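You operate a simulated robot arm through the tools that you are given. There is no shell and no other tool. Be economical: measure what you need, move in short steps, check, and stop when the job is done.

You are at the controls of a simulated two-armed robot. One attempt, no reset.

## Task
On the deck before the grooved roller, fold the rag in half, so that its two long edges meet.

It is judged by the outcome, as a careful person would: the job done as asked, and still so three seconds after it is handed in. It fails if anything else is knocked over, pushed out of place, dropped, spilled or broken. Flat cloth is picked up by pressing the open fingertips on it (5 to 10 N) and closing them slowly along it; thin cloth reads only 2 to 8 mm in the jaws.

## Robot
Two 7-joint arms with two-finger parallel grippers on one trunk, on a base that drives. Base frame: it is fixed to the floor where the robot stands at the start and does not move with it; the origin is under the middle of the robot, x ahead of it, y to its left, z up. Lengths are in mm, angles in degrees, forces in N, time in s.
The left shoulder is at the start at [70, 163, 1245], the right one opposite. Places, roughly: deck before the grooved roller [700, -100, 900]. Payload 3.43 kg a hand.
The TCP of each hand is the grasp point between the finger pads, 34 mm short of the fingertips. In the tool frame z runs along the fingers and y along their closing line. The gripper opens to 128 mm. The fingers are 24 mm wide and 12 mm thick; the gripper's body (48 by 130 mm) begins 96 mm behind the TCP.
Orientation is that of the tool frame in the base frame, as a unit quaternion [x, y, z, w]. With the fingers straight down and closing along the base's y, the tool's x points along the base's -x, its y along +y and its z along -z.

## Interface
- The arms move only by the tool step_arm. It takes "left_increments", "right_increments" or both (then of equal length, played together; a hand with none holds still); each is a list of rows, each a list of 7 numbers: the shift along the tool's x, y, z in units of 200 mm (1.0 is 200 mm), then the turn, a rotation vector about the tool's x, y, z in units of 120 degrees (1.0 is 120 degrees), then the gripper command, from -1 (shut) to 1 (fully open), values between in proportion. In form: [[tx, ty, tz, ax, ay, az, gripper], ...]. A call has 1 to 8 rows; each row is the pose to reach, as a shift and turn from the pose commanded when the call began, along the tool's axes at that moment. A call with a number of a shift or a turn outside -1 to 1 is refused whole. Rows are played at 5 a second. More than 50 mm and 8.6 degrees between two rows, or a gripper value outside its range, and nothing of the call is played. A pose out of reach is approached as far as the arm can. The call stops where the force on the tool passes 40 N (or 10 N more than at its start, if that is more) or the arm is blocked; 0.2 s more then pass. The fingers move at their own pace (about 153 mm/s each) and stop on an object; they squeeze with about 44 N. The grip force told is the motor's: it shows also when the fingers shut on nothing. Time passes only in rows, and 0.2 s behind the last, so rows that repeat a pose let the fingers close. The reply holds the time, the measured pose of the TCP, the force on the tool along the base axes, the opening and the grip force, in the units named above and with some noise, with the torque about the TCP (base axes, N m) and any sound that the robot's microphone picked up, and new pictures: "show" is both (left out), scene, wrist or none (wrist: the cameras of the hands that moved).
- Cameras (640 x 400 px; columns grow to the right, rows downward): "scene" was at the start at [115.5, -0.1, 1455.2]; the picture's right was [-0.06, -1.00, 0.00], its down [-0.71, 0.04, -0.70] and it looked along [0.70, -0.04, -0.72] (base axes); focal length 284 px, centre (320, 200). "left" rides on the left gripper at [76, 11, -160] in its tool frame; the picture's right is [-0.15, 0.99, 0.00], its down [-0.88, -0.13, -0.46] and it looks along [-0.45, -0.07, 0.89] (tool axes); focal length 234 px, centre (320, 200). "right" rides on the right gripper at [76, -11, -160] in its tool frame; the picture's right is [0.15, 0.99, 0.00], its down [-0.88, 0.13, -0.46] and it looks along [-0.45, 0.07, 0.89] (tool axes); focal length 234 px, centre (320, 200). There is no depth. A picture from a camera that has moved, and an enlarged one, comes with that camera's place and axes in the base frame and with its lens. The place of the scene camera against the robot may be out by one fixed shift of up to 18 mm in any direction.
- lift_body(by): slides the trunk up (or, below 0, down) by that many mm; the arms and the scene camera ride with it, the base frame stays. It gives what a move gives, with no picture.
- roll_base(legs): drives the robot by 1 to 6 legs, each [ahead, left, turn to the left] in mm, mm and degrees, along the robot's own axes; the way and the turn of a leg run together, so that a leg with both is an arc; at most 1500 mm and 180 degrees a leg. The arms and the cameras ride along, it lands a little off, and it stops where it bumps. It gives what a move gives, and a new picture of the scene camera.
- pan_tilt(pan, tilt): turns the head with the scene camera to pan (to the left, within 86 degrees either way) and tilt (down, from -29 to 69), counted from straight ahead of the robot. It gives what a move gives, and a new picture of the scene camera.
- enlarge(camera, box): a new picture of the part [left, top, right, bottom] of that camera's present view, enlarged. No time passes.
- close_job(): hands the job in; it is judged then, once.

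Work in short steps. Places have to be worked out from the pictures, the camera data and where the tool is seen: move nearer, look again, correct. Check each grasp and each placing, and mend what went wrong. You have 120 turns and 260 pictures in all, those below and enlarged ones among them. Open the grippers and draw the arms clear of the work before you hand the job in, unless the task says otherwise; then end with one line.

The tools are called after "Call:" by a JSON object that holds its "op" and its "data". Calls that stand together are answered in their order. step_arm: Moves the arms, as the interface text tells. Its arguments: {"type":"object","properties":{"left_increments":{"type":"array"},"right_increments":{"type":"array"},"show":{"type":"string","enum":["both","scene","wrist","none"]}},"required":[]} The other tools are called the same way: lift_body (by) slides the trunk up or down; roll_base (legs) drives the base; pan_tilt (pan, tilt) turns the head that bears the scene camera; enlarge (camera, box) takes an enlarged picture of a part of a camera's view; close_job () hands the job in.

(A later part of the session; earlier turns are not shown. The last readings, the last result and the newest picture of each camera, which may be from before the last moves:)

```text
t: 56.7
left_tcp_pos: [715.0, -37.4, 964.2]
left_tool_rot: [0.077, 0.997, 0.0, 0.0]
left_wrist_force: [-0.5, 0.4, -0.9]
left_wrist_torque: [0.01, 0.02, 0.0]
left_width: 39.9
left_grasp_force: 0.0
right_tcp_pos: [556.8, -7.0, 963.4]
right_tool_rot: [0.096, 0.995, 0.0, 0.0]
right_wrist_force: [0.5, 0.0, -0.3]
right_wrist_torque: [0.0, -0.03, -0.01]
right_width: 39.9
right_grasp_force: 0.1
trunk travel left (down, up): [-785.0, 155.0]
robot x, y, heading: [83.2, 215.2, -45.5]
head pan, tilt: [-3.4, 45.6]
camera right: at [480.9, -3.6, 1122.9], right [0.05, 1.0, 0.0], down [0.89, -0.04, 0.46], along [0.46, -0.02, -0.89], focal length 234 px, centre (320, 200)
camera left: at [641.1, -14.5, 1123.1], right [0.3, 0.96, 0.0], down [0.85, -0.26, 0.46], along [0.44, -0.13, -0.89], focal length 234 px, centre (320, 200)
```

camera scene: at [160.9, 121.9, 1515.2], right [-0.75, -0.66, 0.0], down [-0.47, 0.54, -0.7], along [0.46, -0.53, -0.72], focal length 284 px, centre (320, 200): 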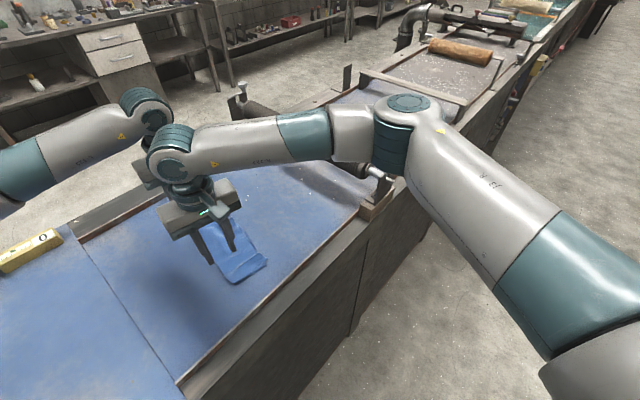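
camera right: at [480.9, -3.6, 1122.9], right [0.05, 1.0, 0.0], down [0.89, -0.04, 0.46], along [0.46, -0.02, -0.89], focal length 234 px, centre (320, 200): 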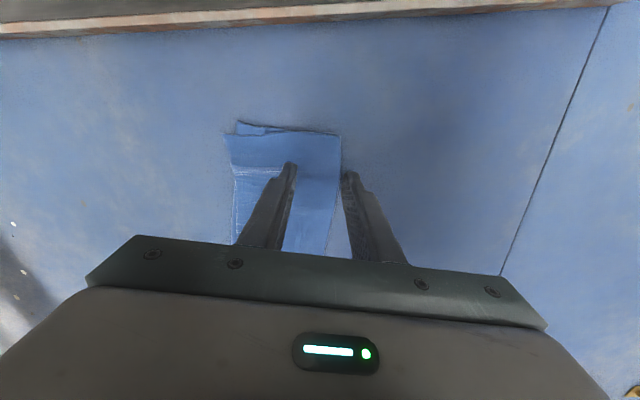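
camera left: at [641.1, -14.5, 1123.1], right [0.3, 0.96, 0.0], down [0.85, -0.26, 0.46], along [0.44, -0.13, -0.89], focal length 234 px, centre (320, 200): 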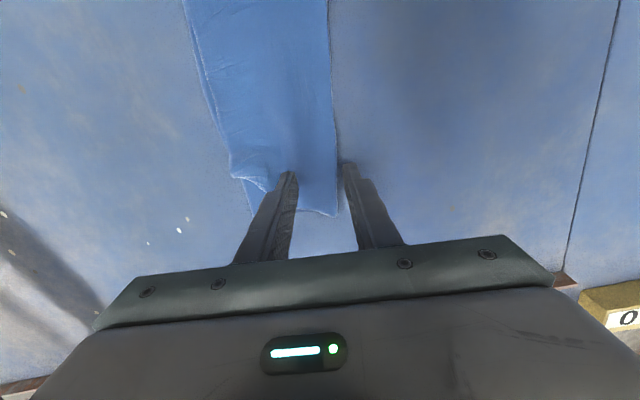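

Outer fingers sit a few mm outside the fold. I'll press.

Call:
{"op": "step_arm", "data": {"left_increments": [[0, 0, 0.02, 0, 0, 0, -0.375], [0, 0, 0.035, 0, 0, 0, -0.375]], "right_increments": [[0, 0, 0.02, 0, 0, 0, -0.375], [0, 0, 0.035, 0, 0, 0, -0.375]], "show": "none"}}

Call:
{"op": "step_arm", "data": {"left_increments": [[0, 0, 0.006, 0, 0, 0, -0.375]], "right_increments": [[0, 0, 0.006, 0, 0, 0, -0.375]], "show": "none"}}

```text
t: 57.3
left_tcp_pos: [714.0, -35.0, 956.6]
left_tool_rot: [0.077, 0.997, 0.0, 0.0]
left_wrist_force: [-0.7, -0.5, 0.9]
left_wrist_torque: [-0.04, -0.05, 0.01]
left_width: 40.0
left_grasp_force: 0.2
right_tcp_pos: [558.7, -7.7, 957.3]
right_tool_rot: [0.096, 0.995, 0.0, 0.0]
right_wrist_force: [0.2, -0.4, 1.2]
right_wrist_torque: [-0.02, 0.03, -0.02]
right_width: 39.8
right_grasp_force: 0.2
trunk travel left (down, up): [-785.0, 155.0]
robot x, y, heading: [88.1, 212.8, -45.7]
head pan, tilt: [-3.4, 45.6]
```

```text
t: 57.7
left_tcp_pos: [714.8, -36.2, 956.7]
left_tool_rot: [0.076, 0.997, 0.0, 0.001]
left_wrist_force: [1.2, 0.2, 2.2]
left_wrist_torque: [-0.09, -0.05, 0.02]
left_width: 39.7
left_grasp_force: 0.0
right_tcp_pos: [558.4, -6.9, 955.9]
right_tool_rot: [0.097, 0.995, -0.001, 0.001]
right_wrist_force: [1.0, -0.2, 5.8]
right_wrist_torque: [-0.2, 0.03, 0.06]
right_width: 40.7
right_grasp_force: 0.1
trunk travel left (down, up): [-785.0, 155.0]
robot x, y, heading: [88.9, 212.0, -45.4]
head pan, tilt: [-3.4, 45.6]
```

Press a little more, then close slowly.

Call:
{"op": "step_arm", "data": {"left_increments": [[0, 0, 0.007, 0, 0, 0, -0.375], [0, 0, 0.007, 0, 0, 0, -0.46], [0, 0, 0.007, 0, 0, 0, -0.55], [0, 0, 0.007, 0, 0, 0, -0.64], [0, 0, 0.007, 0, 0, 0, -0.73], [0, 0, 0.007, 0, 0, 0, -0.82], [0, 0, 0.007, 0, 0, 0, -0.91], [0, 0, 0.007, 0, 0, 0, -1]], "right_increments": [[0, 0, 0.003, 0, 0, 0, -0.375], [0, 0, 0.003, 0, 0, 0, -0.46], [0, 0, 0.003, 0, 0, 0, -0.55], [0, 0, 0.003, 0, 0, 0, -0.64], [0, 0, 0.003, 0, 0, 0, -0.73], [0, 0, 0.003, 0, 0, 0, -0.82], [0, 0, 0.003, 0, 0, 0, -0.91], [0, 0, 0.003, 0, 0, 0, -1]], "show": "wrist"}}

```text
t: 59.5
left_tcp_pos: [710.5, -36.0, 955.8]
left_tool_rot: [0.076, 0.997, -0.001, 0.001]
left_wrist_force: [-3.3, 2.9, 18.1]
left_wrist_torque: [0.0, 0.08, -0.01]
left_width: 9.2
left_grasp_force: 43.0
right_tcp_pos: [556.8, -6.8, 955.8]
right_tool_rot: [0.097, 0.995, 0.001, 0.001]
right_wrist_force: [3.3, 0.0, 8.3]
right_wrist_torque: [-0.08, -0.06, -0.04]
right_width: 3.1
right_grasp_force: 37.9
trunk travel left (down, up): [-785.0, 155.0]
robot x, y, heading: [84.6, 213.7, -45.4]
head pan, tilt: [-3.4, 45.6]
camera right: at [479.0, -2.9, 1116.4], right [0.05, 1.0, 0.0], down [0.89, -0.04, 0.46], along [0.46, -0.02, -0.89], focal length 234 px, centre (320, 200)
camera left: at [638.2, -13.6, 1115.4], right [0.3, 0.96, 0.0], down [0.85, -0.26, 0.46], along [0.44, -0.14, -0.89], focal length 234 px, centre (320, 200)
```

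right: 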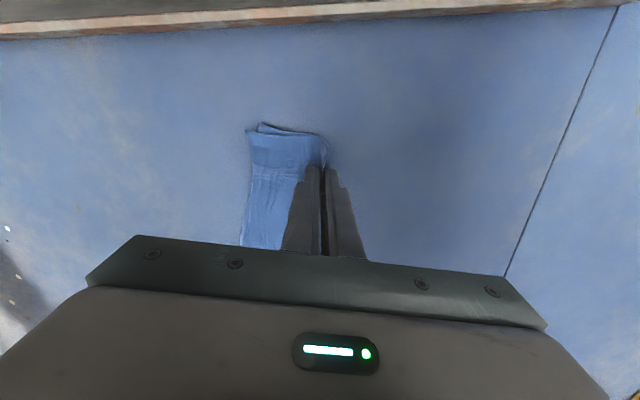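
left: 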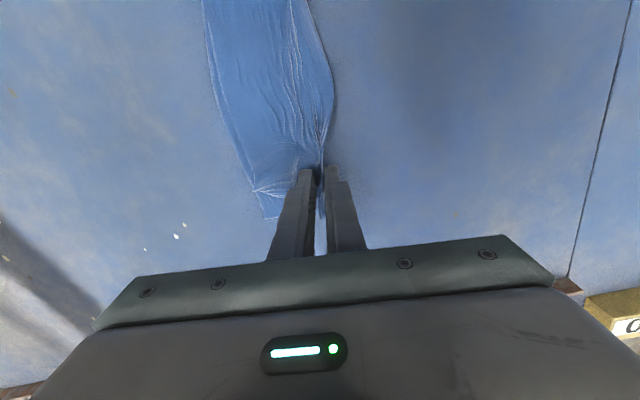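

Both hold: the right has the two-layer fold at 3.1 mm and the left a thicker bunch at 9.2 mm. I'll lift 130 mm so the layers hang.

Call:
{"op": "step_arm", "data": {"left_increments": [[0, 0, -0.08, 0, 0, 0, -1], [0, 0, -0.2, 0, 0, 0, -1], [0, 0, -0.35, 0, 0, 0, -1], [0, 0, -0.5, 0, 0, 0, -1], [0, 0, -0.65, 0, 0, 0, -1], [0, 0, -0.65, 0, 0, 0, -1]], "right_increments": [[0, 0, -0.08, 0, 0, 0, -1], [0, 0, -0.2, 0, 0, 0, -1], [0, 0, -0.35, 0, 0, 0, -1], [0, 0, -0.5, 0, 0, 0, -1], [0, 0, -0.65, 0, 0, 0, -1], [0, 0, -0.65, 0, 0, 0, -1]]}}

Call:
{"op": "enlarge", "data": {"camera": "scene", "box": [150, 150, 310, 290]}}

Call:
{"op": "enlarge", "data": {"camera": "left", "box": [160, 20, 400, 220]}}

```text
t: 60.9
left_tcp_pos: [713.8, -37.6, 1083.6]
left_tool_rot: [0.077, 0.997, 0.0, 0.0]
left_wrist_force: [-1.5, -0.2, -0.6]
left_wrist_torque: [0.06, 0.03, -0.03]
left_width: 2.7
left_grasp_force: 36.9
right_tcp_pos: [557.3, -9.1, 1083.2]
right_tool_rot: [0.096, 0.995, 0.0, 0.0]
right_wrist_force: [0.9, -0.7, 0.2]
right_wrist_torque: [-0.02, -0.01, 0.01]
right_width: 3.1
right_grasp_force: 37.8
trunk travel left (down, up): [-785.0, 155.0]
robot x, y, heading: [82.7, 215.3, -45.6]
head pan, tilt: [-3.4, 45.6]
camera scene: at [160.2, 121.6, 1515.1], right [-0.75, -0.66, 0.0], down [-0.47, 0.54, -0.7], along [0.46, -0.53, -0.72], focal length 284 px, centre (320, 200)
camera right: at [480.9, -4.7, 1244.6], right [0.05, 1.0, 0.0], down [0.89, -0.04, 0.45], along [0.45, -0.02, -0.89], focal length 234 px, centre (320, 200)
camera left: at [640.5, -14.7, 1244.0], right [0.3, 0.96, 0.0], down [0.85, -0.26, 0.46], along [0.43, -0.13, -0.89], focal length 234 px, centre (320, 200)
```

scene: 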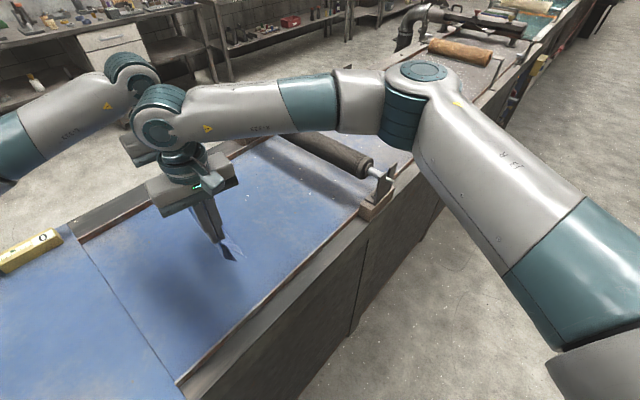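
right: 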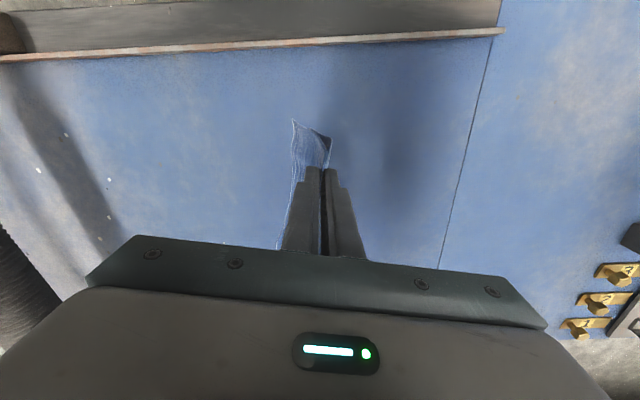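
left: 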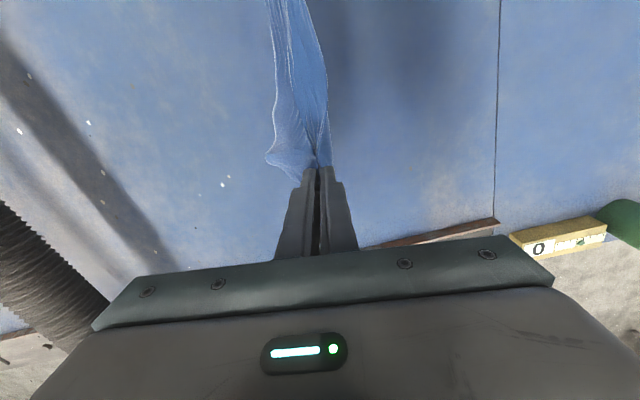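

```text
2.86 times, centred on (230, 220) of scene
camera zoom: at [160.2, 121.6, 1515.1], right [-0.75, -0.66, 0.0], down [-0.47, 0.54, -0.7], along [0.46, -0.53, -0.72], focal length 812 px, centre (577, 143)
```

zoom: 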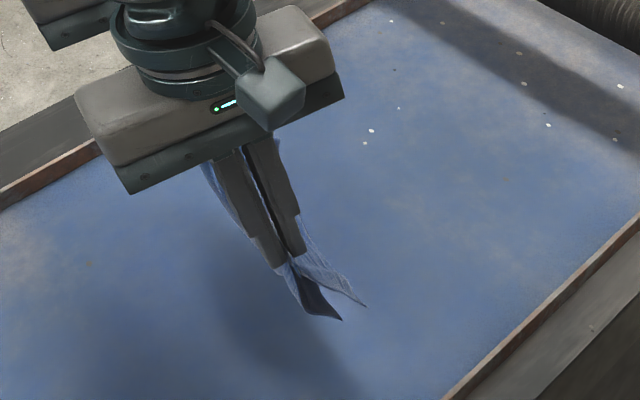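

```text
2.00 times, centred on (280, 120) of left
camera zoom: at [640.5, -14.7, 1244.0], right [0.3, 0.96, 0.0], down [0.85, -0.26, 0.46], along [0.43, -0.13, -0.89], focal length 468 px, centre (400, 360)
```

zoom: 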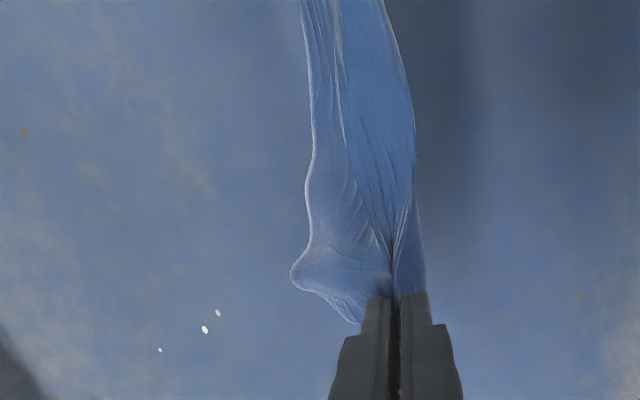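

The layers hang, but the far corner still looks lobed. I'll give it a gentle up-down/side shake to free the tucked corner.

Call:
{"op": "step_arm", "data": {"left_increments": [[0, 0, -0.24, 0, 0, 0, -1], [0, 0, -0.05, 0, 0, 0, -1], [0, 0.2, -0.2, 0, 0, 0, -1], [0, 0.0, -0.1, 0, 0, 0, -1], [0, 0.0, -0.3, 0, 0, 0, -1], [0, 0.0, -0.08, 0, 0, 0, -1], [0, 0.0, -0.1, 0, 0, 0, -1], [0, 0, -0.1, 0, 0, 0, -1]], "right_increments": [[0, 0, -0.24, 0, 0, 0, -1], [0, 0, -0.05, 0, 0, 0, -1], [0, 0.2, -0.2, 0, 0, 0, -1], [0, 0.0, -0.1, 0, 0, 0, -1], [0, 0.0, -0.3, 0, 0, 0, -1], [0, 0.0, -0.08, 0, 0, 0, -1], [0, 0.0, -0.1, 0, 0, 0, -1], [0, 0, -0.1, 0, 0, 0, -1]], "show": "wrist"}}

Call:
{"op": "enlarge", "data": {"camera": "left", "box": [220, 0, 380, 180]}}

Call:
{"op": "enlarge", "data": {"camera": "right", "box": [240, 90, 400, 250]}}

```text
t: 62.7
left_tcp_pos: [713.1, -35.8, 1104.2]
left_tool_rot: [0.077, 0.997, 0.0, -0.001]
left_wrist_force: [-1.2, 1.3, 0.7]
left_wrist_torque: [-0.07, 0.01, 0.04]
left_width: 2.6
left_grasp_force: 37.4
right_tcp_pos: [556.1, -6.1, 1106.1]
right_tool_rot: [0.097, 0.995, -0.001, 0.0]
right_wrist_force: [0.9, 0.4, -0.1]
right_wrist_torque: [-0.08, -0.02, 0.0]
right_width: 3.0
right_grasp_force: 37.3
trunk travel left (down, up): [-785.0, 155.0]
robot x, y, heading: [87.3, 214.6, -45.6]
head pan, tilt: [-3.4, 45.6]
camera right: at [480.0, -2.4, 1266.1], right [0.05, 1.0, 0.0], down [0.89, -0.04, 0.46], along [0.46, -0.02, -0.89], focal length 234 px, centre (320, 200)
camera left: at [639.5, -13.9, 1263.9], right [0.3, 0.96, 0.0], down [0.85, -0.26, 0.46], along [0.44, -0.14, -0.89], focal length 234 px, centre (320, 200)
```

right: 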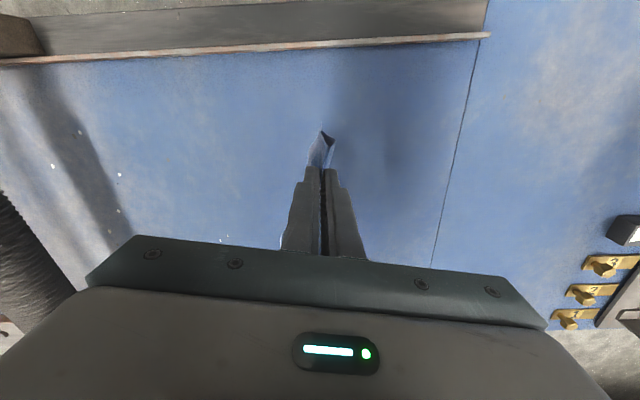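
left: 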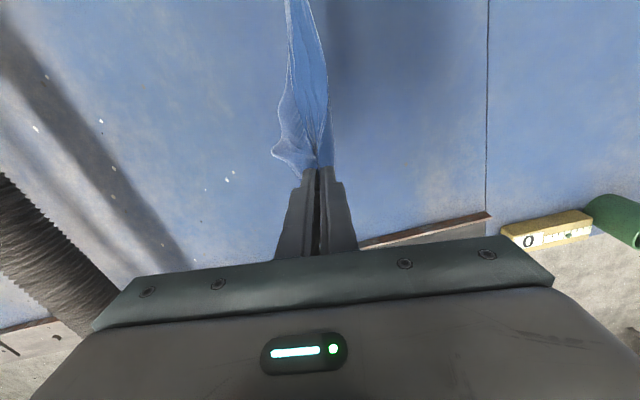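

```text
2.22 times, centred on (300, 90) of left
camera zoom: at [639.5, -13.9, 1263.9], right [0.3, 0.96, 0.0], down [0.85, -0.26, 0.46], along [0.44, -0.14, -0.89], focal length 520 px, centre (364, 444)
```

zoom: 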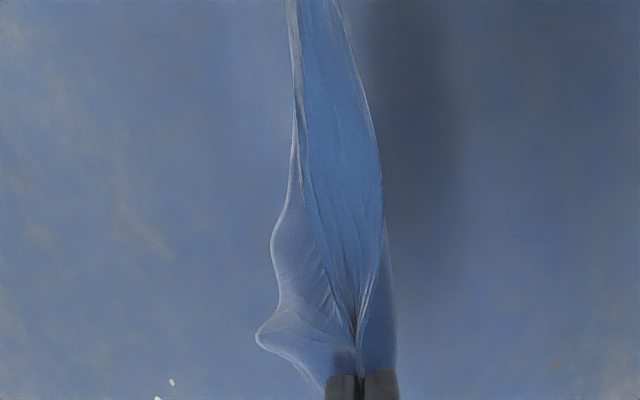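

```text
2.50 times, centred on (320, 170) of right
camera zoom: at [480.0, -2.4, 1266.1], right [0.05, 1.0, 0.0], down [0.89, -0.04, 0.46], along [0.46, -0.02, -0.89], focal length 585 px, centre (320, 275)
```

zoom: 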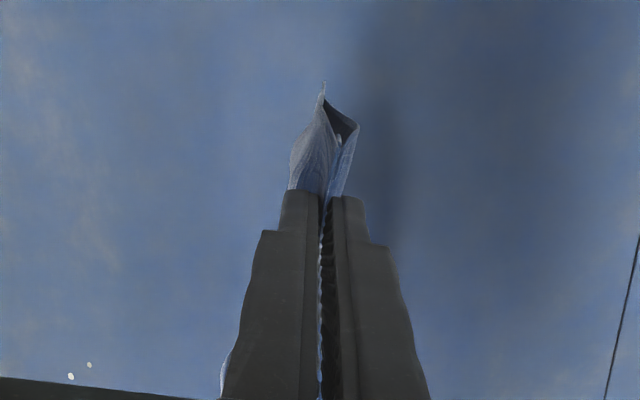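

I'll move 90 mm toward −y, lower until the edges touch, then lay it toward +y along an arc.

Call:
{"op": "step_arm", "data": {"left_increments": [[0, -0.15, 0, 0, 0, 0, -1], [0, -0.3, 0, 0, 0, 0, -1], [0, -0.45, 0.05, 0, 0, 0, -1], [0, -0.45, 0.15, 0, 0, 0, -1], [0, -0.45, 0.22, 0, 0, 0, -1], [0, -0.45, 0.22, 0, 0, 0, -1]], "right_increments": [[0, -0.15, 0, 0, 0, 0, -1], [0, -0.3, 0, 0, 0, 0, -1], [0, -0.45, 0.05, 0, 0, 0, -1], [0, -0.45, 0.15, 0, 0, 0, -1], [0, -0.45, 0.22, 0, 0, 0, -1], [0, -0.45, 0.22, 0, 0, 0, -1]]}}

Call:
{"op": "enlarge", "data": {"camera": "scene", "box": [170, 150, 310, 280]}}

```text
t: 64.1
left_tcp_pos: [698.9, -126.5, 1059.1]
left_tool_rot: [0.077, 0.997, 0.001, 0.0]
left_wrist_force: [-3.8, 0.9, 0.3]
left_wrist_torque: [0.01, 0.07, -0.01]
left_width: 2.8
left_grasp_force: 36.8
right_tcp_pos: [540.1, -96.2, 1060.4]
right_tool_rot: [0.097, 0.995, 0.001, 0.0]
right_wrist_force: [4.5, -0.4, -0.2]
right_wrist_torque: [-0.02, -0.12, -0.02]
right_width: 3.2
right_grasp_force: 37.6
trunk travel left (down, up): [-785.0, 155.0]
robot x, y, heading: [84.4, 215.2, -45.6]
head pan, tilt: [-3.4, 45.6]
camera scene: at [159.0, 121.3, 1515.2], right [-0.75, -0.66, 0.0], down [-0.47, 0.54, -0.7], along [0.46, -0.53, -0.72], focal length 284 px, centre (320, 200)
camera right: at [462.9, -92.4, 1220.7], right [0.05, 1.0, 0.0], down [0.89, -0.04, 0.46], along [0.46, -0.02, -0.89], focal length 234 px, centre (320, 200)
camera left: at [624.7, -103.9, 1218.7], right [0.3, 0.96, 0.0], down [0.85, -0.26, 0.46], along [0.44, -0.13, -0.89], focal length 234 px, centre (320, 200)
```

scene: 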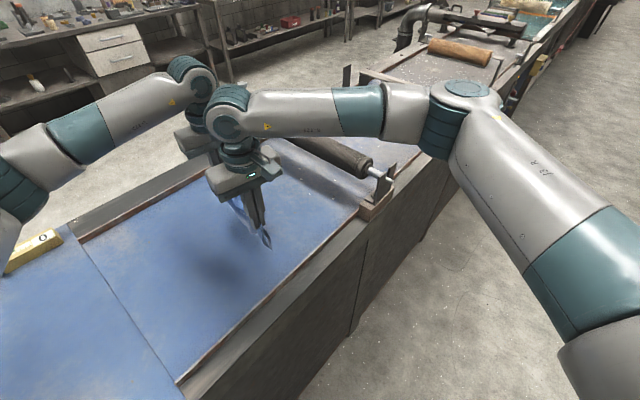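
right: 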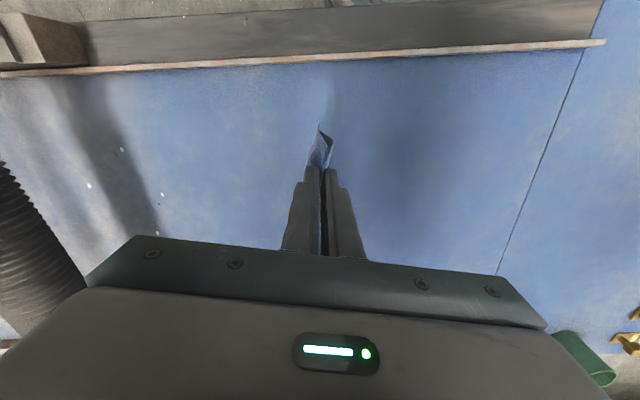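
left: 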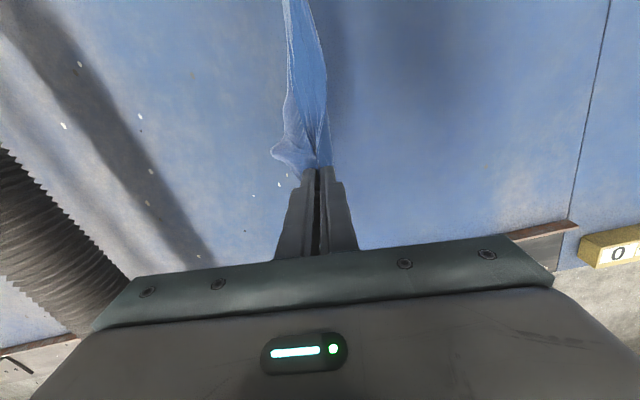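

```text
3.08 times, centred on (240, 215) of scene
camera zoom: at [159.0, 121.3, 1515.2], right [-0.75, -0.66, 0.0], down [-0.47, 0.54, -0.7], along [0.46, -0.53, -0.72], focal length 875 px, centre (566, 154)
```

zoom: 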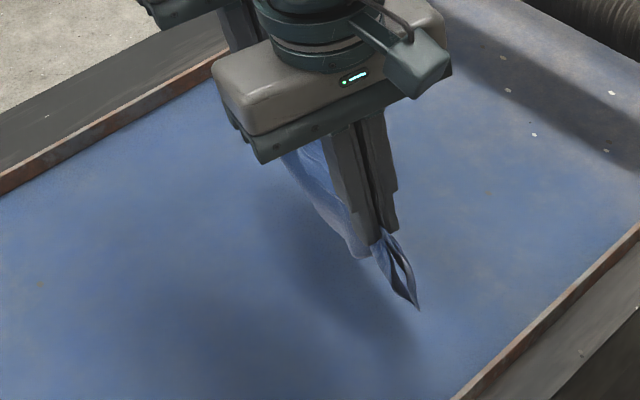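

The near end hangs neatly with A and B together. Now I'll lay it down toward +y.

Call:
{"op": "step_arm", "data": {"left_increments": [[0, 0, 0.08, 0, 0, 0, -1], [0, 0.06, 0.145, 0, 0, 0, -1], [0, 0.16, 0.22, 0, 0, 0, -1], [0, 0.26, 0.31, 0, 0, 0, -1], [0, 0.34, 0.395, 0, 0, 0, -1], [0, 0.4, 0.46, 0, 0, 0, -1], [0, 0.41, 0.475, 0, 0, 0, -1]], "right_increments": [[0, 0, 0.08, 0, 0, 0, -1], [0, 0.06, 0.145, 0, 0, 0, -1], [0, 0.16, 0.22, 0, 0, 0, -1], [0, 0.26, 0.31, 0, 0, 0, -1], [0, 0.34, 0.395, 0, 0, 0, -1], [0, 0.4, 0.46, 0, 0, 0, -1], [0, 0.41, 0.475, 0, 0, 0, -1]], "show": "wrist"}}

Call:
{"op": "enlarge", "data": {"camera": "left", "box": [160, 0, 400, 220]}}

Call:
{"op": "enlarge", "data": {"camera": "right", "box": [200, 80, 400, 250]}}

```text
t: 65.7
left_tcp_pos: [712.2, -44.8, 966.0]
left_tool_rot: [0.076, 0.997, 0.001, -0.001]
left_wrist_force: [0.4, 0.5, 1.7]
left_wrist_torque: [-0.01, -0.02, 0.0]
left_width: 2.6
left_grasp_force: 37.3
right_tcp_pos: [556.2, -16.3, 965.2]
right_tool_rot: [0.096, 0.995, 0.0, 0.0]
right_wrist_force: [0.2, 0.1, -0.1]
right_wrist_torque: [0.02, -0.01, 0.01]
right_width: 3.2
right_grasp_force: 37.8
trunk travel left (down, up): [-785.0, 155.0]
robot x, y, heading: [84.2, 211.7, -45.3]
head pan, tilt: [-3.4, 45.6]
camera right: at [479.3, -13.1, 1126.0], right [0.05, 1.0, 0.0], down [0.89, -0.04, 0.46], along [0.46, -0.02, -0.89], focal length 234 px, centre (320, 200)
camera left: at [638.6, -22.5, 1124.8], right [0.3, 0.96, 0.0], down [0.85, -0.26, 0.46], along [0.44, -0.13, -0.89], focal length 234 px, centre (320, 200)
```

right: 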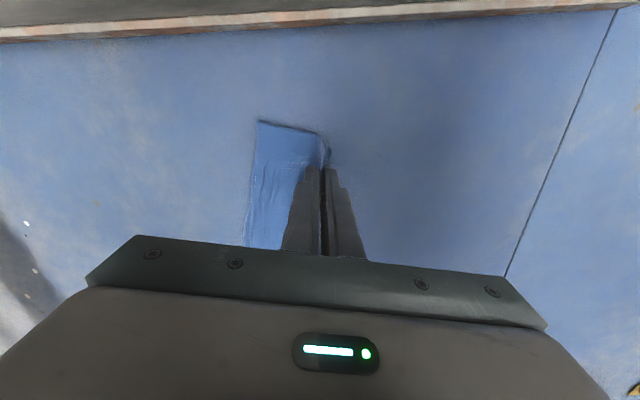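
left: 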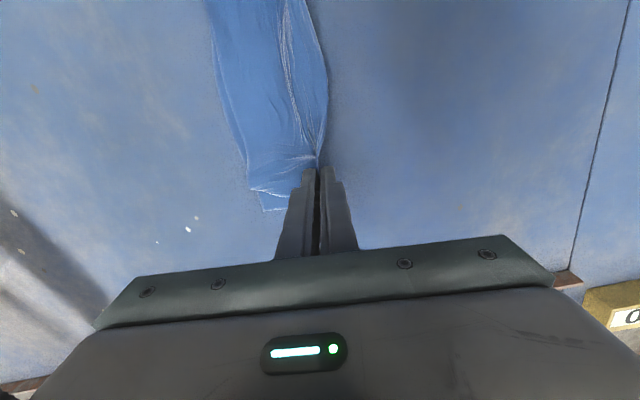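

```text
1.82 times, centred on (280, 110) of left
camera zoom: at [638.6, -22.5, 1124.8], right [0.3, 0.96, 0.0], down [0.85, -0.26, 0.46], along [0.44, -0.13, -0.89], focal length 426 px, centre (393, 364)
```

zoom: 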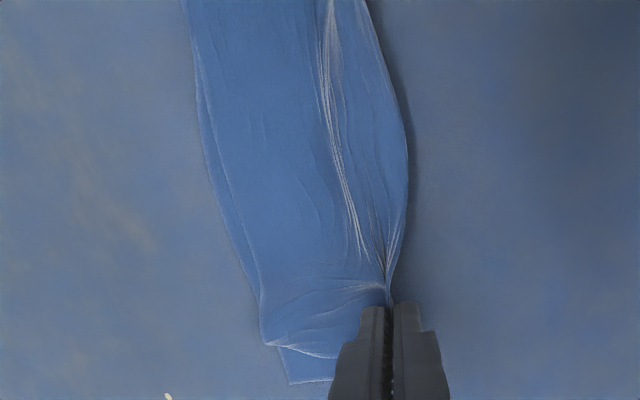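

```text
2.35 times, centred on (300, 165) of right
camera zoom: at [479.3, -13.1, 1126.0], right [0.05, 1.0, 0.0], down [0.89, -0.04, 0.46], along [0.46, -0.02, -0.89], focal length 551 px, centre (367, 282)
```

zoom: 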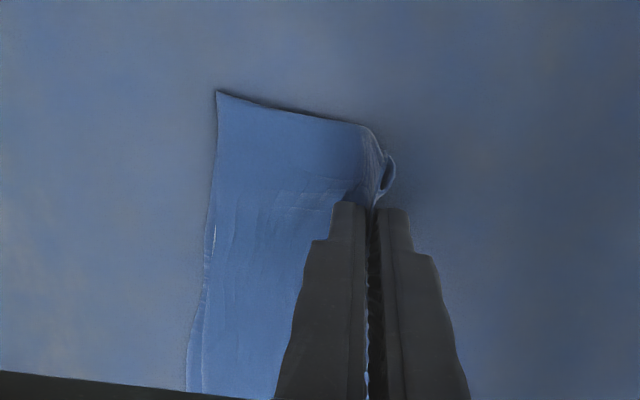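

Much better: A and B coincide and the long edges meet, with only a small tuck left at the far corner. I'll release gently and lift.

Call:
{"op": "step_arm", "data": {"left_increments": [[0, 0, 0.02, 0, 0, 0, -1], [0, 0.0, 0.02, 0, 0, 0, -0.85], [0, 0.0, 0.02, 0, 0, 0, -0.7], [0, 0.0, 0.02, 0, 0, 0, -0.55], [0, 0, -0.1, 0, 0, 0, -0.55], [0, 0, -0.3, 0, 0, 0, -0.55], [0, 0, -0.5, 0, 0, 0, -0.55]], "right_increments": [[0, 0, 0.02, 0, 0, 0, -1], [0, 0.0, 0.02, 0, 0, 0, -0.85], [0, 0.0, 0.02, 0, 0, 0, -0.7], [0, 0.0, 0.02, 0, 0, 0, -0.55], [0, 0, -0.1, 0, 0, 0, -0.55], [0, 0, -0.3, 0, 0, 0, -0.55], [0, 0, -0.5, 0, 0, 0, -0.55]], "show": "wrist"}}

Call:
{"op": "enlarge", "data": {"camera": "left", "box": [200, 0, 380, 210]}}

Call:
{"op": "enlarge", "data": {"camera": "right", "box": [240, 90, 380, 260]}}

```text
t: 67.3
left_tcp_pos: [714.0, -44.8, 1068.4]
left_tool_rot: [0.077, 0.997, 0.0, 0.0]
left_wrist_force: [0.5, -0.1, 0.2]
left_wrist_torque: [0.02, -0.03, -0.01]
left_width: 29.0
left_grasp_force: 0.0
right_tcp_pos: [555.4, -17.3, 1067.2]
right_tool_rot: [0.096, 0.995, 0.001, 0.0]
right_wrist_force: [-0.1, 0.3, -0.1]
right_wrist_torque: [-0.05, 0.0, 0.01]
right_width: 28.8
right_grasp_force: 0.0
trunk travel left (down, up): [-785.0, 155.0]
robot x, y, heading: [86.5, 211.3, -45.5]
head pan, tilt: [-3.4, 45.6]
camera right: at [477.3, -13.6, 1227.5], right [0.05, 1.0, 0.0], down [0.89, -0.04, 0.46], along [0.45, -0.02, -0.89], focal length 234 px, centre (320, 200)
camera left: at [640.4, -22.4, 1227.5], right [0.3, 0.96, 0.0], down [0.85, -0.26, 0.46], along [0.44, -0.13, -0.89], focal length 234 px, centre (320, 200)
```

right: 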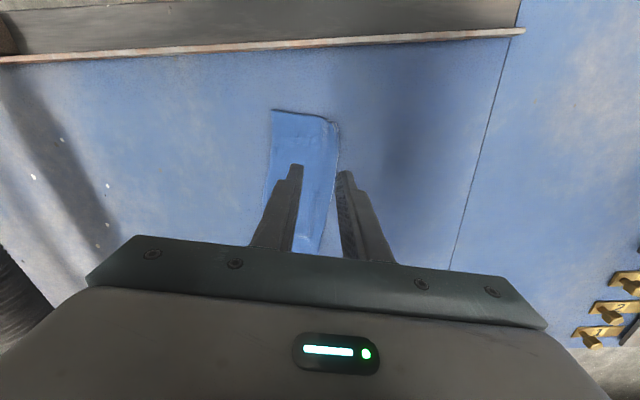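
left: 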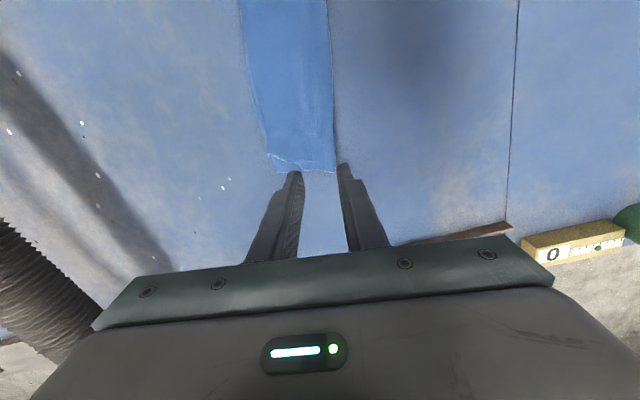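

```text
1.90 times, centred on (290, 105) of left
camera zoom: at [640.4, -22.4, 1227.5], right [0.3, 0.96, 0.0], down [0.85, -0.26, 0.46], along [0.44, -0.13, -0.89], focal length 446 px, centre (377, 381)
```

zoom: 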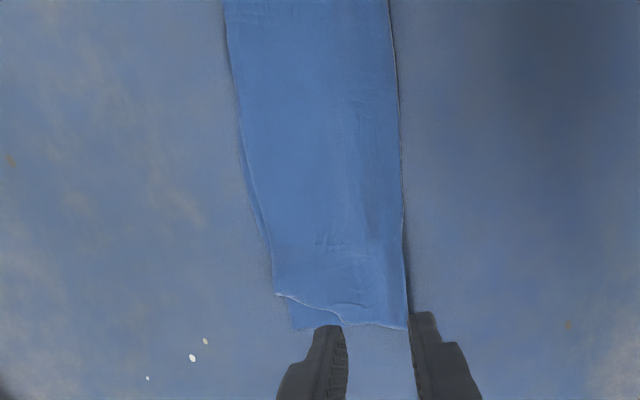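

```text
2.35 times, centred on (310, 175) of right
camera zoom: at [477.3, -13.6, 1227.5], right [0.05, 1.0, 0.0], down [0.89, -0.04, 0.46], along [0.45, -0.02, -0.89], focal length 551 px, centre (344, 259)
```

zoom: 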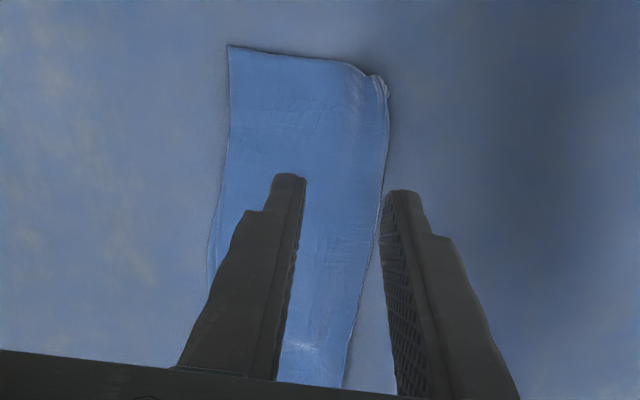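

Excellent: the long edges meet all along, with only the far corner D drawn in. I'll move the left hand up and away to inspect it closely.

Call:
{"op": "enlarge", "data": {"camera": "left", "box": [250, 120, 350, 190]}}

Call:
{"op": "step_arm", "data": {"left_increments": [[0, 0.2, -0.1, 0, 0, 0, -0.55], [0.1, 0.4, -0.1, 0, 0, 0, -0.55], [0.2, 0.5, -0.1, 0, 0, 0, -0.55]], "show": "wrist"}}

```text
5.71 times, centred on (300, 155) of left
camera zoom: at [640.4, -22.4, 1227.5], right [0.3, 0.96, 0.0], down [0.85, -0.26, 0.46], along [0.44, -0.13, -0.89], focal length 1338 px, centre (434, 457)
```

zoom: 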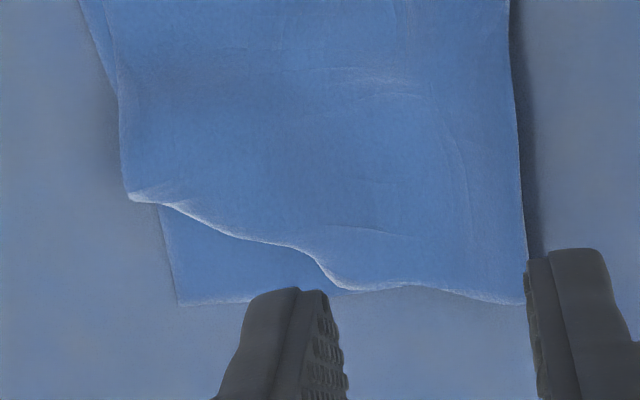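

```text
t: 68.1
left_tcp_pos: [688.4, 59.2, 1085.0]
left_tool_rot: [0.077, 0.997, 0.0, -0.001]
left_wrist_force: [1.7, 0.4, 0.0]
left_wrist_torque: [-0.03, 0.02, 0.03]
left_width: 28.8
left_grasp_force: 0.1
right_tcp_pos: [554.7, -18.0, 1066.9]
right_tool_rot: [0.096, 0.995, 0.001, 0.0]
right_wrist_force: [-0.5, 0.1, 1.0]
right_wrist_torque: [-0.01, -0.03, 0.02]
right_width: 28.7
right_grasp_force: 0.0
trunk travel left (down, up): [-785.0, 155.0]
robot x, y, heading: [88.5, 216.2, -45.7]
head pan, tilt: [-3.4, 45.6]
camera left: at [614.6, 82.4, 1244.9], right [0.3, 0.96, 0.0], down [0.85, -0.26, 0.46], along [0.44, -0.13, -0.89], focal length 234 px, centre (320, 200)
```

left: 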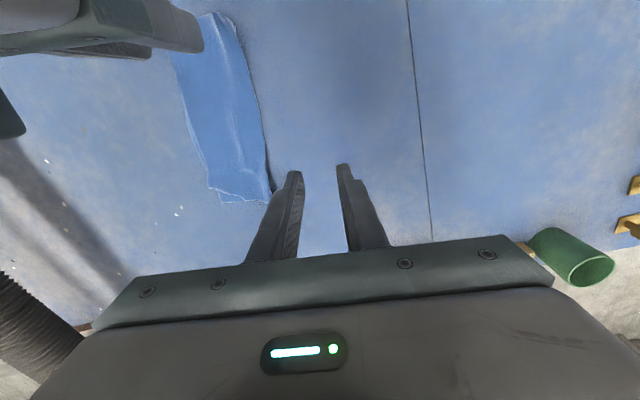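

About 20–25 mm of corner D is still tucked under. I'll repeat the fold-lift, but this time I'll also lower it straight down while hanging so the two layers splay apart and free the corner. I'm positioning on the fold again.

Call:
{"op": "step_arm", "data": {"left_increments": [[-0.05, -0.2, 0, 0, 0, 0, -0.375], [-0.12, -0.38, 0.1, 0, 0, 0, -0.375], [-0.19, -0.46, 0.25, 0, 0, 0, -0.375], [-0.19, -0.46, 0.43, 0, 0, 0, -0.375], [-0.19, -0.46, 0.6, 0, 0, 0, -0.375]], "right_increments": [[0, 0.02, 0, 0, 0, 0, -0.375], [0, 0.02, 0.1, 0, 0, 0, -0.375], [0, 0.02, 0.25, 0, 0, 0, -0.375], [0, 0.02, 0.4, 0, 0, 0, -0.375], [0, 0.02, 0.52, 0, 0, 0, -0.375]], "show": "wrist"}}

```text
t: 69.3
left_tcp_pos: [712.6, -39.5, 963.5]
left_tool_rot: [0.077, 0.997, 0.0, 0.0]
left_wrist_force: [-0.2, -0.4, 0.6]
left_wrist_torque: [0.02, -0.01, -0.01]
left_width: 40.0
left_grasp_force: 0.1
right_tcp_pos: [558.3, -13.5, 961.4]
right_tool_rot: [0.097, 0.995, 0.0, -0.001]
right_wrist_force: [0.3, 0.0, -0.1]
right_wrist_torque: [0.0, 0.02, -0.05]
right_width: 39.9
right_grasp_force: 0.0
trunk travel left (down, up): [-785.0, 155.0]
robot x, y, heading: [86.9, 213.2, -45.8]
head pan, tilt: [-3.4, 45.6]
camera right: at [481.6, -9.6, 1122.4], right [0.05, 1.0, 0.0], down [0.89, -0.04, 0.45], along [0.45, -0.02, -0.89], focal length 234 px, centre (320, 200)
camera left: at [639.1, -16.7, 1123.3], right [0.3, 0.96, 0.0], down [0.85, -0.26, 0.45], along [0.43, -0.13, -0.89], focal length 234 px, centre (320, 200)
```

right: 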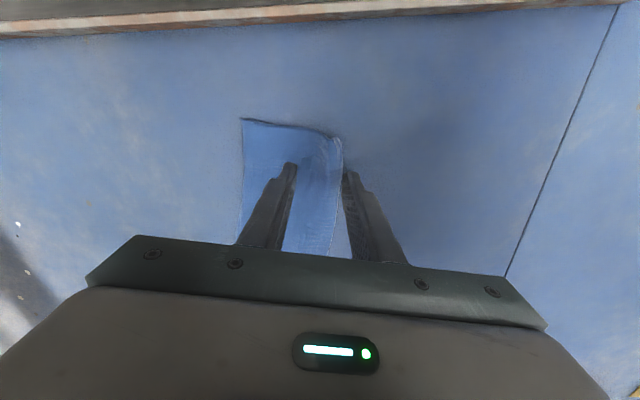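
left: 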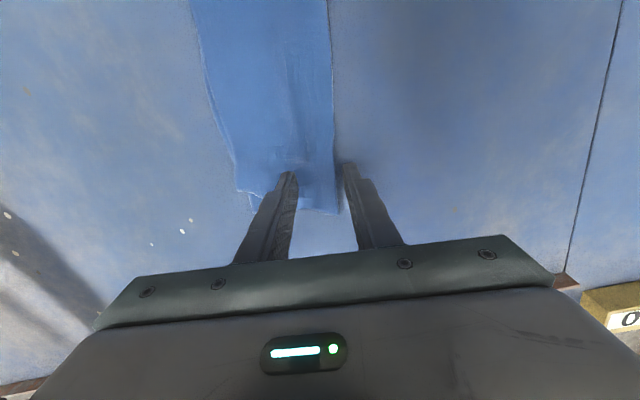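

Aligned as before, so I'll press.

Call:
{"op": "step_arm", "data": {"left_increments": [[0, 0, 0.02, 0, 0, 0, -0.375], [0, 0, 0.036, 0, 0, 0, -0.375], [0, 0, 0.042, 0, 0, 0, -0.375]], "right_increments": [[0, 0, 0.015, 0, 0, 0, -0.375], [0, 0, 0.025, 0, 0, 0, -0.375], [0, 0, 0.031, 0, 0, 0, -0.375]], "show": "none"}}

```text
t: 70.1
left_tcp_pos: [711.7, -36.9, 955.2]
left_tool_rot: [0.077, 0.997, 0.0, 0.001]
left_wrist_force: [0.3, -0.5, 3.7]
left_wrist_torque: [-0.1, -0.01, -0.02]
left_width: 40.2
left_grasp_force: 0.3
right_tcp_pos: [558.6, -11.7, 956.4]
right_tool_rot: [0.097, 0.995, -0.001, 0.001]
right_wrist_force: [1.4, -1.2, 4.1]
right_wrist_torque: [-0.11, 0.04, 0.02]
right_width: 40.1
right_grasp_force: 0.3
trunk travel left (down, up): [-785.0, 155.0]
robot x, y, heading: [84.4, 215.3, -45.4]
head pan, tilt: [-3.4, 45.6]
```

Call:
{"op": "step_arm", "data": {"left_increments": [[0, 0, 0.005, 0, 0, 0, -0.375], [0, 0, 0.005, 0, 0, 0, -0.46], [0, 0, 0.005, 0, 0, 0, -0.55], [0, 0, 0.005, 0, 0, 0, -0.64], [0, 0, 0.005, 0, 0, 0, -0.73], [0, 0, 0.005, 0, 0, 0, -0.82], [0, 0, 0.005, 0, 0, 0, -0.91], [0, 0, 0.005, 0, 0, 0, -1]], "right_increments": [[0, 0, 0.005, 0, 0, 0, -0.375], [0, 0, 0.005, 0, 0, 0, -0.46], [0, 0, 0.005, 0, 0, 0, -0.55], [0, 0, 0.005, 0, 0, 0, -0.64], [0, 0, 0.005, 0, 0, 0, -0.73], [0, 0, 0.005, 0, 0, 0, -0.82], [0, 0, 0.005, 0, 0, 0, -0.91], [0, 0, 0.005, 0, 0, 0, -1]], "show": "wrist"}}

```text
t: 71.9
left_tcp_pos: [710.3, -35.2, 956.1]
left_tool_rot: [0.077, 0.997, 0.0, 0.001]
left_wrist_force: [-2.7, 1.3, 4.7]
left_wrist_torque: [-0.05, 0.05, 0.02]
left_width: 2.3
left_grasp_force: 37.3
right_tcp_pos: [556.8, -13.1, 955.5]
right_tool_rot: [0.096, 0.995, 0.0, 0.002]
right_wrist_force: [4.0, -2.7, 27.7]
right_wrist_torque: [-0.22, 0.14, 0.07]
right_width: 3.9
right_grasp_force: 38.1
trunk travel left (down, up): [-785.0, 155.0]
robot x, y, heading: [89.1, 212.2, -45.5]
head pan, tilt: [-3.4, 45.6]
camera right: at [479.4, -8.1, 1116.2], right [0.05, 1.0, 0.0], down [0.89, -0.04, 0.46], along [0.46, -0.02, -0.89], focal length 234 px, centre (320, 200)
camera left: at [635.7, -13.9, 1115.8], right [0.3, 0.96, 0.0], down [0.85, -0.26, 0.46], along [0.44, -0.14, -0.89], focal length 234 px, centre (320, 200)
```

right: 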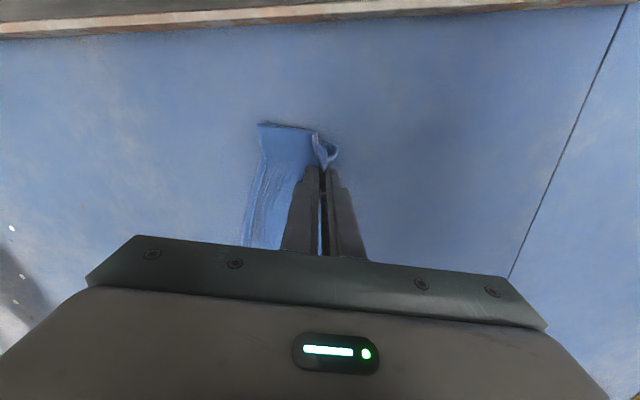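
left: 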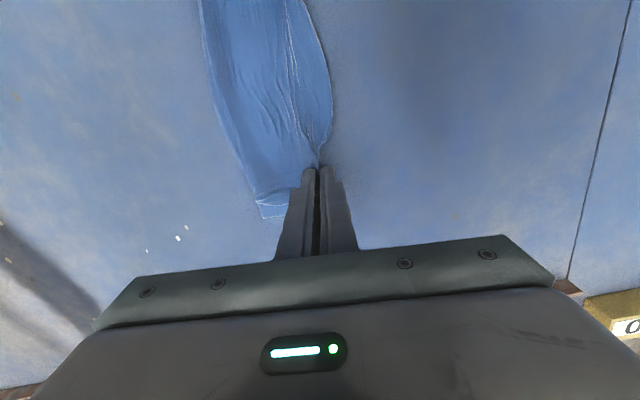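

Both hold. I'll lift to 140 mm, lower to about 50 mm so the layers splay, and look.

Call:
{"op": "step_arm", "data": {"left_increments": [[0, 0, -0.15, 0, 0, 0, -1], [0, -0.1, -0.38, 0, 0, 0, -1], [0, -0.2, -0.6, 0, 0, 0, -1], [0, -0.3, -0.7, 0, 0, 0, -1], [0, -0.3, -0.7, 0, 0, 0, -1], [0, -0.3, -0.48, 0, 0, 0, -1], [0, -0.3, -0.26, 0, 0, 0, -1], [0, -0.3, -0.26, 0, 0, 0, -1]], "right_increments": [[0, 0, -0.15, 0, 0, 0, -1], [0, -0.1, -0.38, 0, 0, 0, -1], [0, -0.2, -0.6, 0, 0, 0, -1], [0, -0.3, -0.7, 0, 0, 0, -1], [0, -0.3, -0.7, 0, 0, 0, -1], [0, -0.3, -0.48, 0, 0, 0, -1], [0, -0.3, -0.26, 0, 0, 0, -1], [0, -0.3, -0.26, 0, 0, 0, -1]], "show": "wrist"}}

Call:
{"op": "enlarge", "data": {"camera": "left", "box": [200, 0, 400, 210]}}

```text
refused: row 2 steps farther than a row can; nothing moved
```

```text
1.90 times, centred on (300, 105) of left
camera zoom: at [635.7, -13.9, 1115.8], right [0.3, 0.96, 0.0], down [0.85, -0.26, 0.46], along [0.44, -0.14, -0.89], focal length 446 px, centre (358, 381)
```

zoom: 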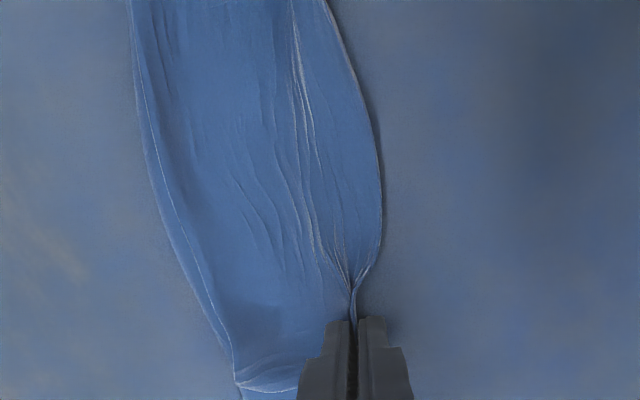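

Steps were too long, so I'll resend them shorter.

Call:
{"op": "step_arm", "data": {"left_increments": [[0, 0, -0.15, 0, 0, 0, -1], [0, -0.1, -0.35, 0, 0, 0, -1], [0, -0.2, -0.55, 0, 0, 0, -1], [0, -0.3, -0.7, 0, 0, 0, -1], [0, -0.3, -0.7, 0, 0, 0, -1], [0, -0.3, -0.48, 0, 0, 0, -1], [0, -0.3, -0.26, 0, 0, 0, -1], [0, -0.3, -0.26, 0, 0, 0, -1]], "right_increments": [[0, 0, -0.15, 0, 0, 0, -1], [0, -0.1, -0.35, 0, 0, 0, -1], [0, -0.2, -0.55, 0, 0, 0, -1], [0, -0.3, -0.7, 0, 0, 0, -1], [0, -0.3, -0.7, 0, 0, 0, -1], [0, -0.3, -0.48, 0, 0, 0, -1], [0, -0.3, -0.26, 0, 0, 0, -1], [0, -0.3, -0.26, 0, 0, 0, -1]], "show": "wrist"}}

Call:
{"op": "enlarge", "data": {"camera": "left", "box": [200, 0, 400, 210]}}

Call:
{"op": "enlarge", "data": {"camera": "right", "box": [220, 80, 400, 260]}}

```text
t: 73.7
left_tcp_pos: [702.5, -96.2, 1008.0]
left_tool_rot: [0.077, 0.997, -0.001, 0.0]
left_wrist_force: [-14.7, 1.5, 0.0]
left_wrist_torque: [0.08, 0.44, 0.02]
left_width: 2.6
left_grasp_force: 37.2
right_tcp_pos: [546.2, -72.1, 1008.3]
right_tool_rot: [0.097, 0.995, 0.0, 0.001]
right_wrist_force: [14.5, -2.1, -0.6]
right_wrist_torque: [-0.09, -0.45, 0.1]
right_width: 3.4
right_grasp_force: 38.3
trunk travel left (down, up): [-785.0, 155.0]
robot x, y, heading: [83.2, 213.7, -45.3]
head pan, tilt: [-3.4, 45.6]
camera right: at [467.3, -67.9, 1169.0], right [0.05, 1.0, 0.0], down [0.89, -0.04, 0.46], along [0.46, -0.02, -0.89], focal length 234 px, centre (320, 200)
camera left: at [629.5, -74.1, 1168.0], right [0.3, 0.96, 0.0], down [0.85, -0.26, 0.46], along [0.44, -0.14, -0.89], focal length 234 px, centre (320, 200)
```

right: 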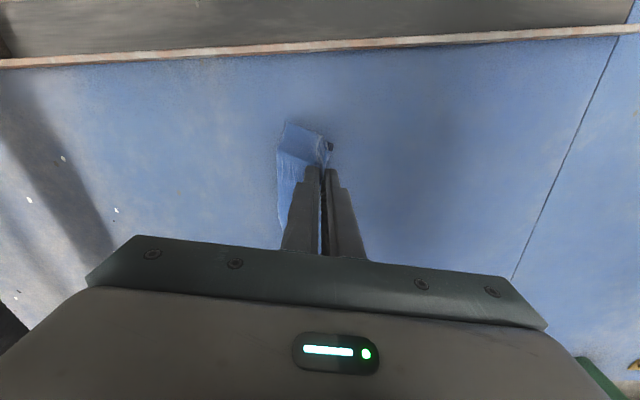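
left: 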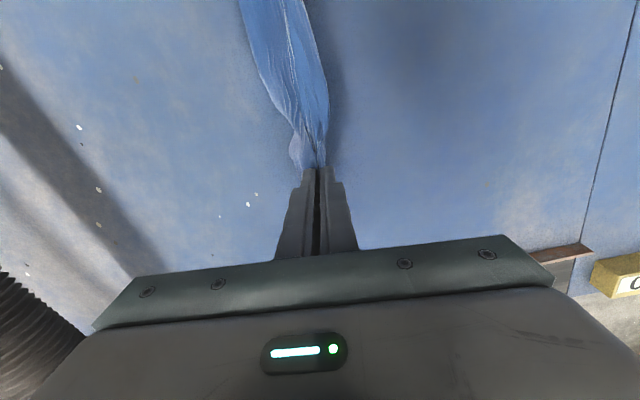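

```text
1.90 times, centred on (300, 105) of left
camera zoom: at [629.5, -74.1, 1168.0], right [0.3, 0.96, 0.0], down [0.85, -0.26, 0.46], along [0.44, -0.14, -0.89], focal length 446 px, centre (358, 381)
```

zoom: 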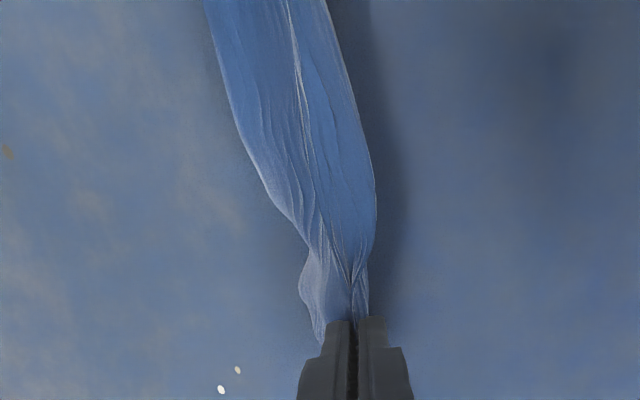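

```text
2.22 times, centred on (310, 170) of right
camera zoom: at [467.3, -67.9, 1169.0], right [0.05, 1.0, 0.0], down [0.89, -0.04, 0.46], along [0.46, -0.02, -0.89], focal length 520 px, centre (342, 267)
```

zoom: 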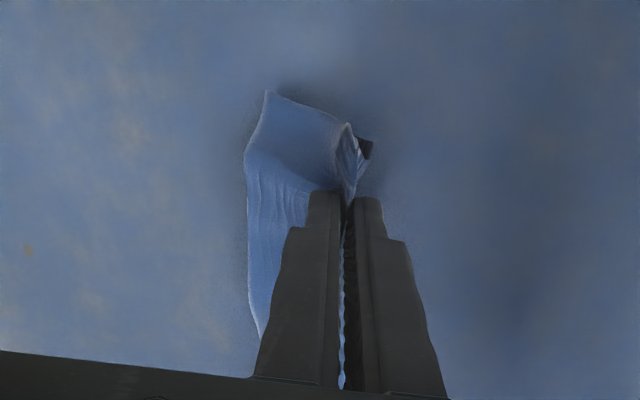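

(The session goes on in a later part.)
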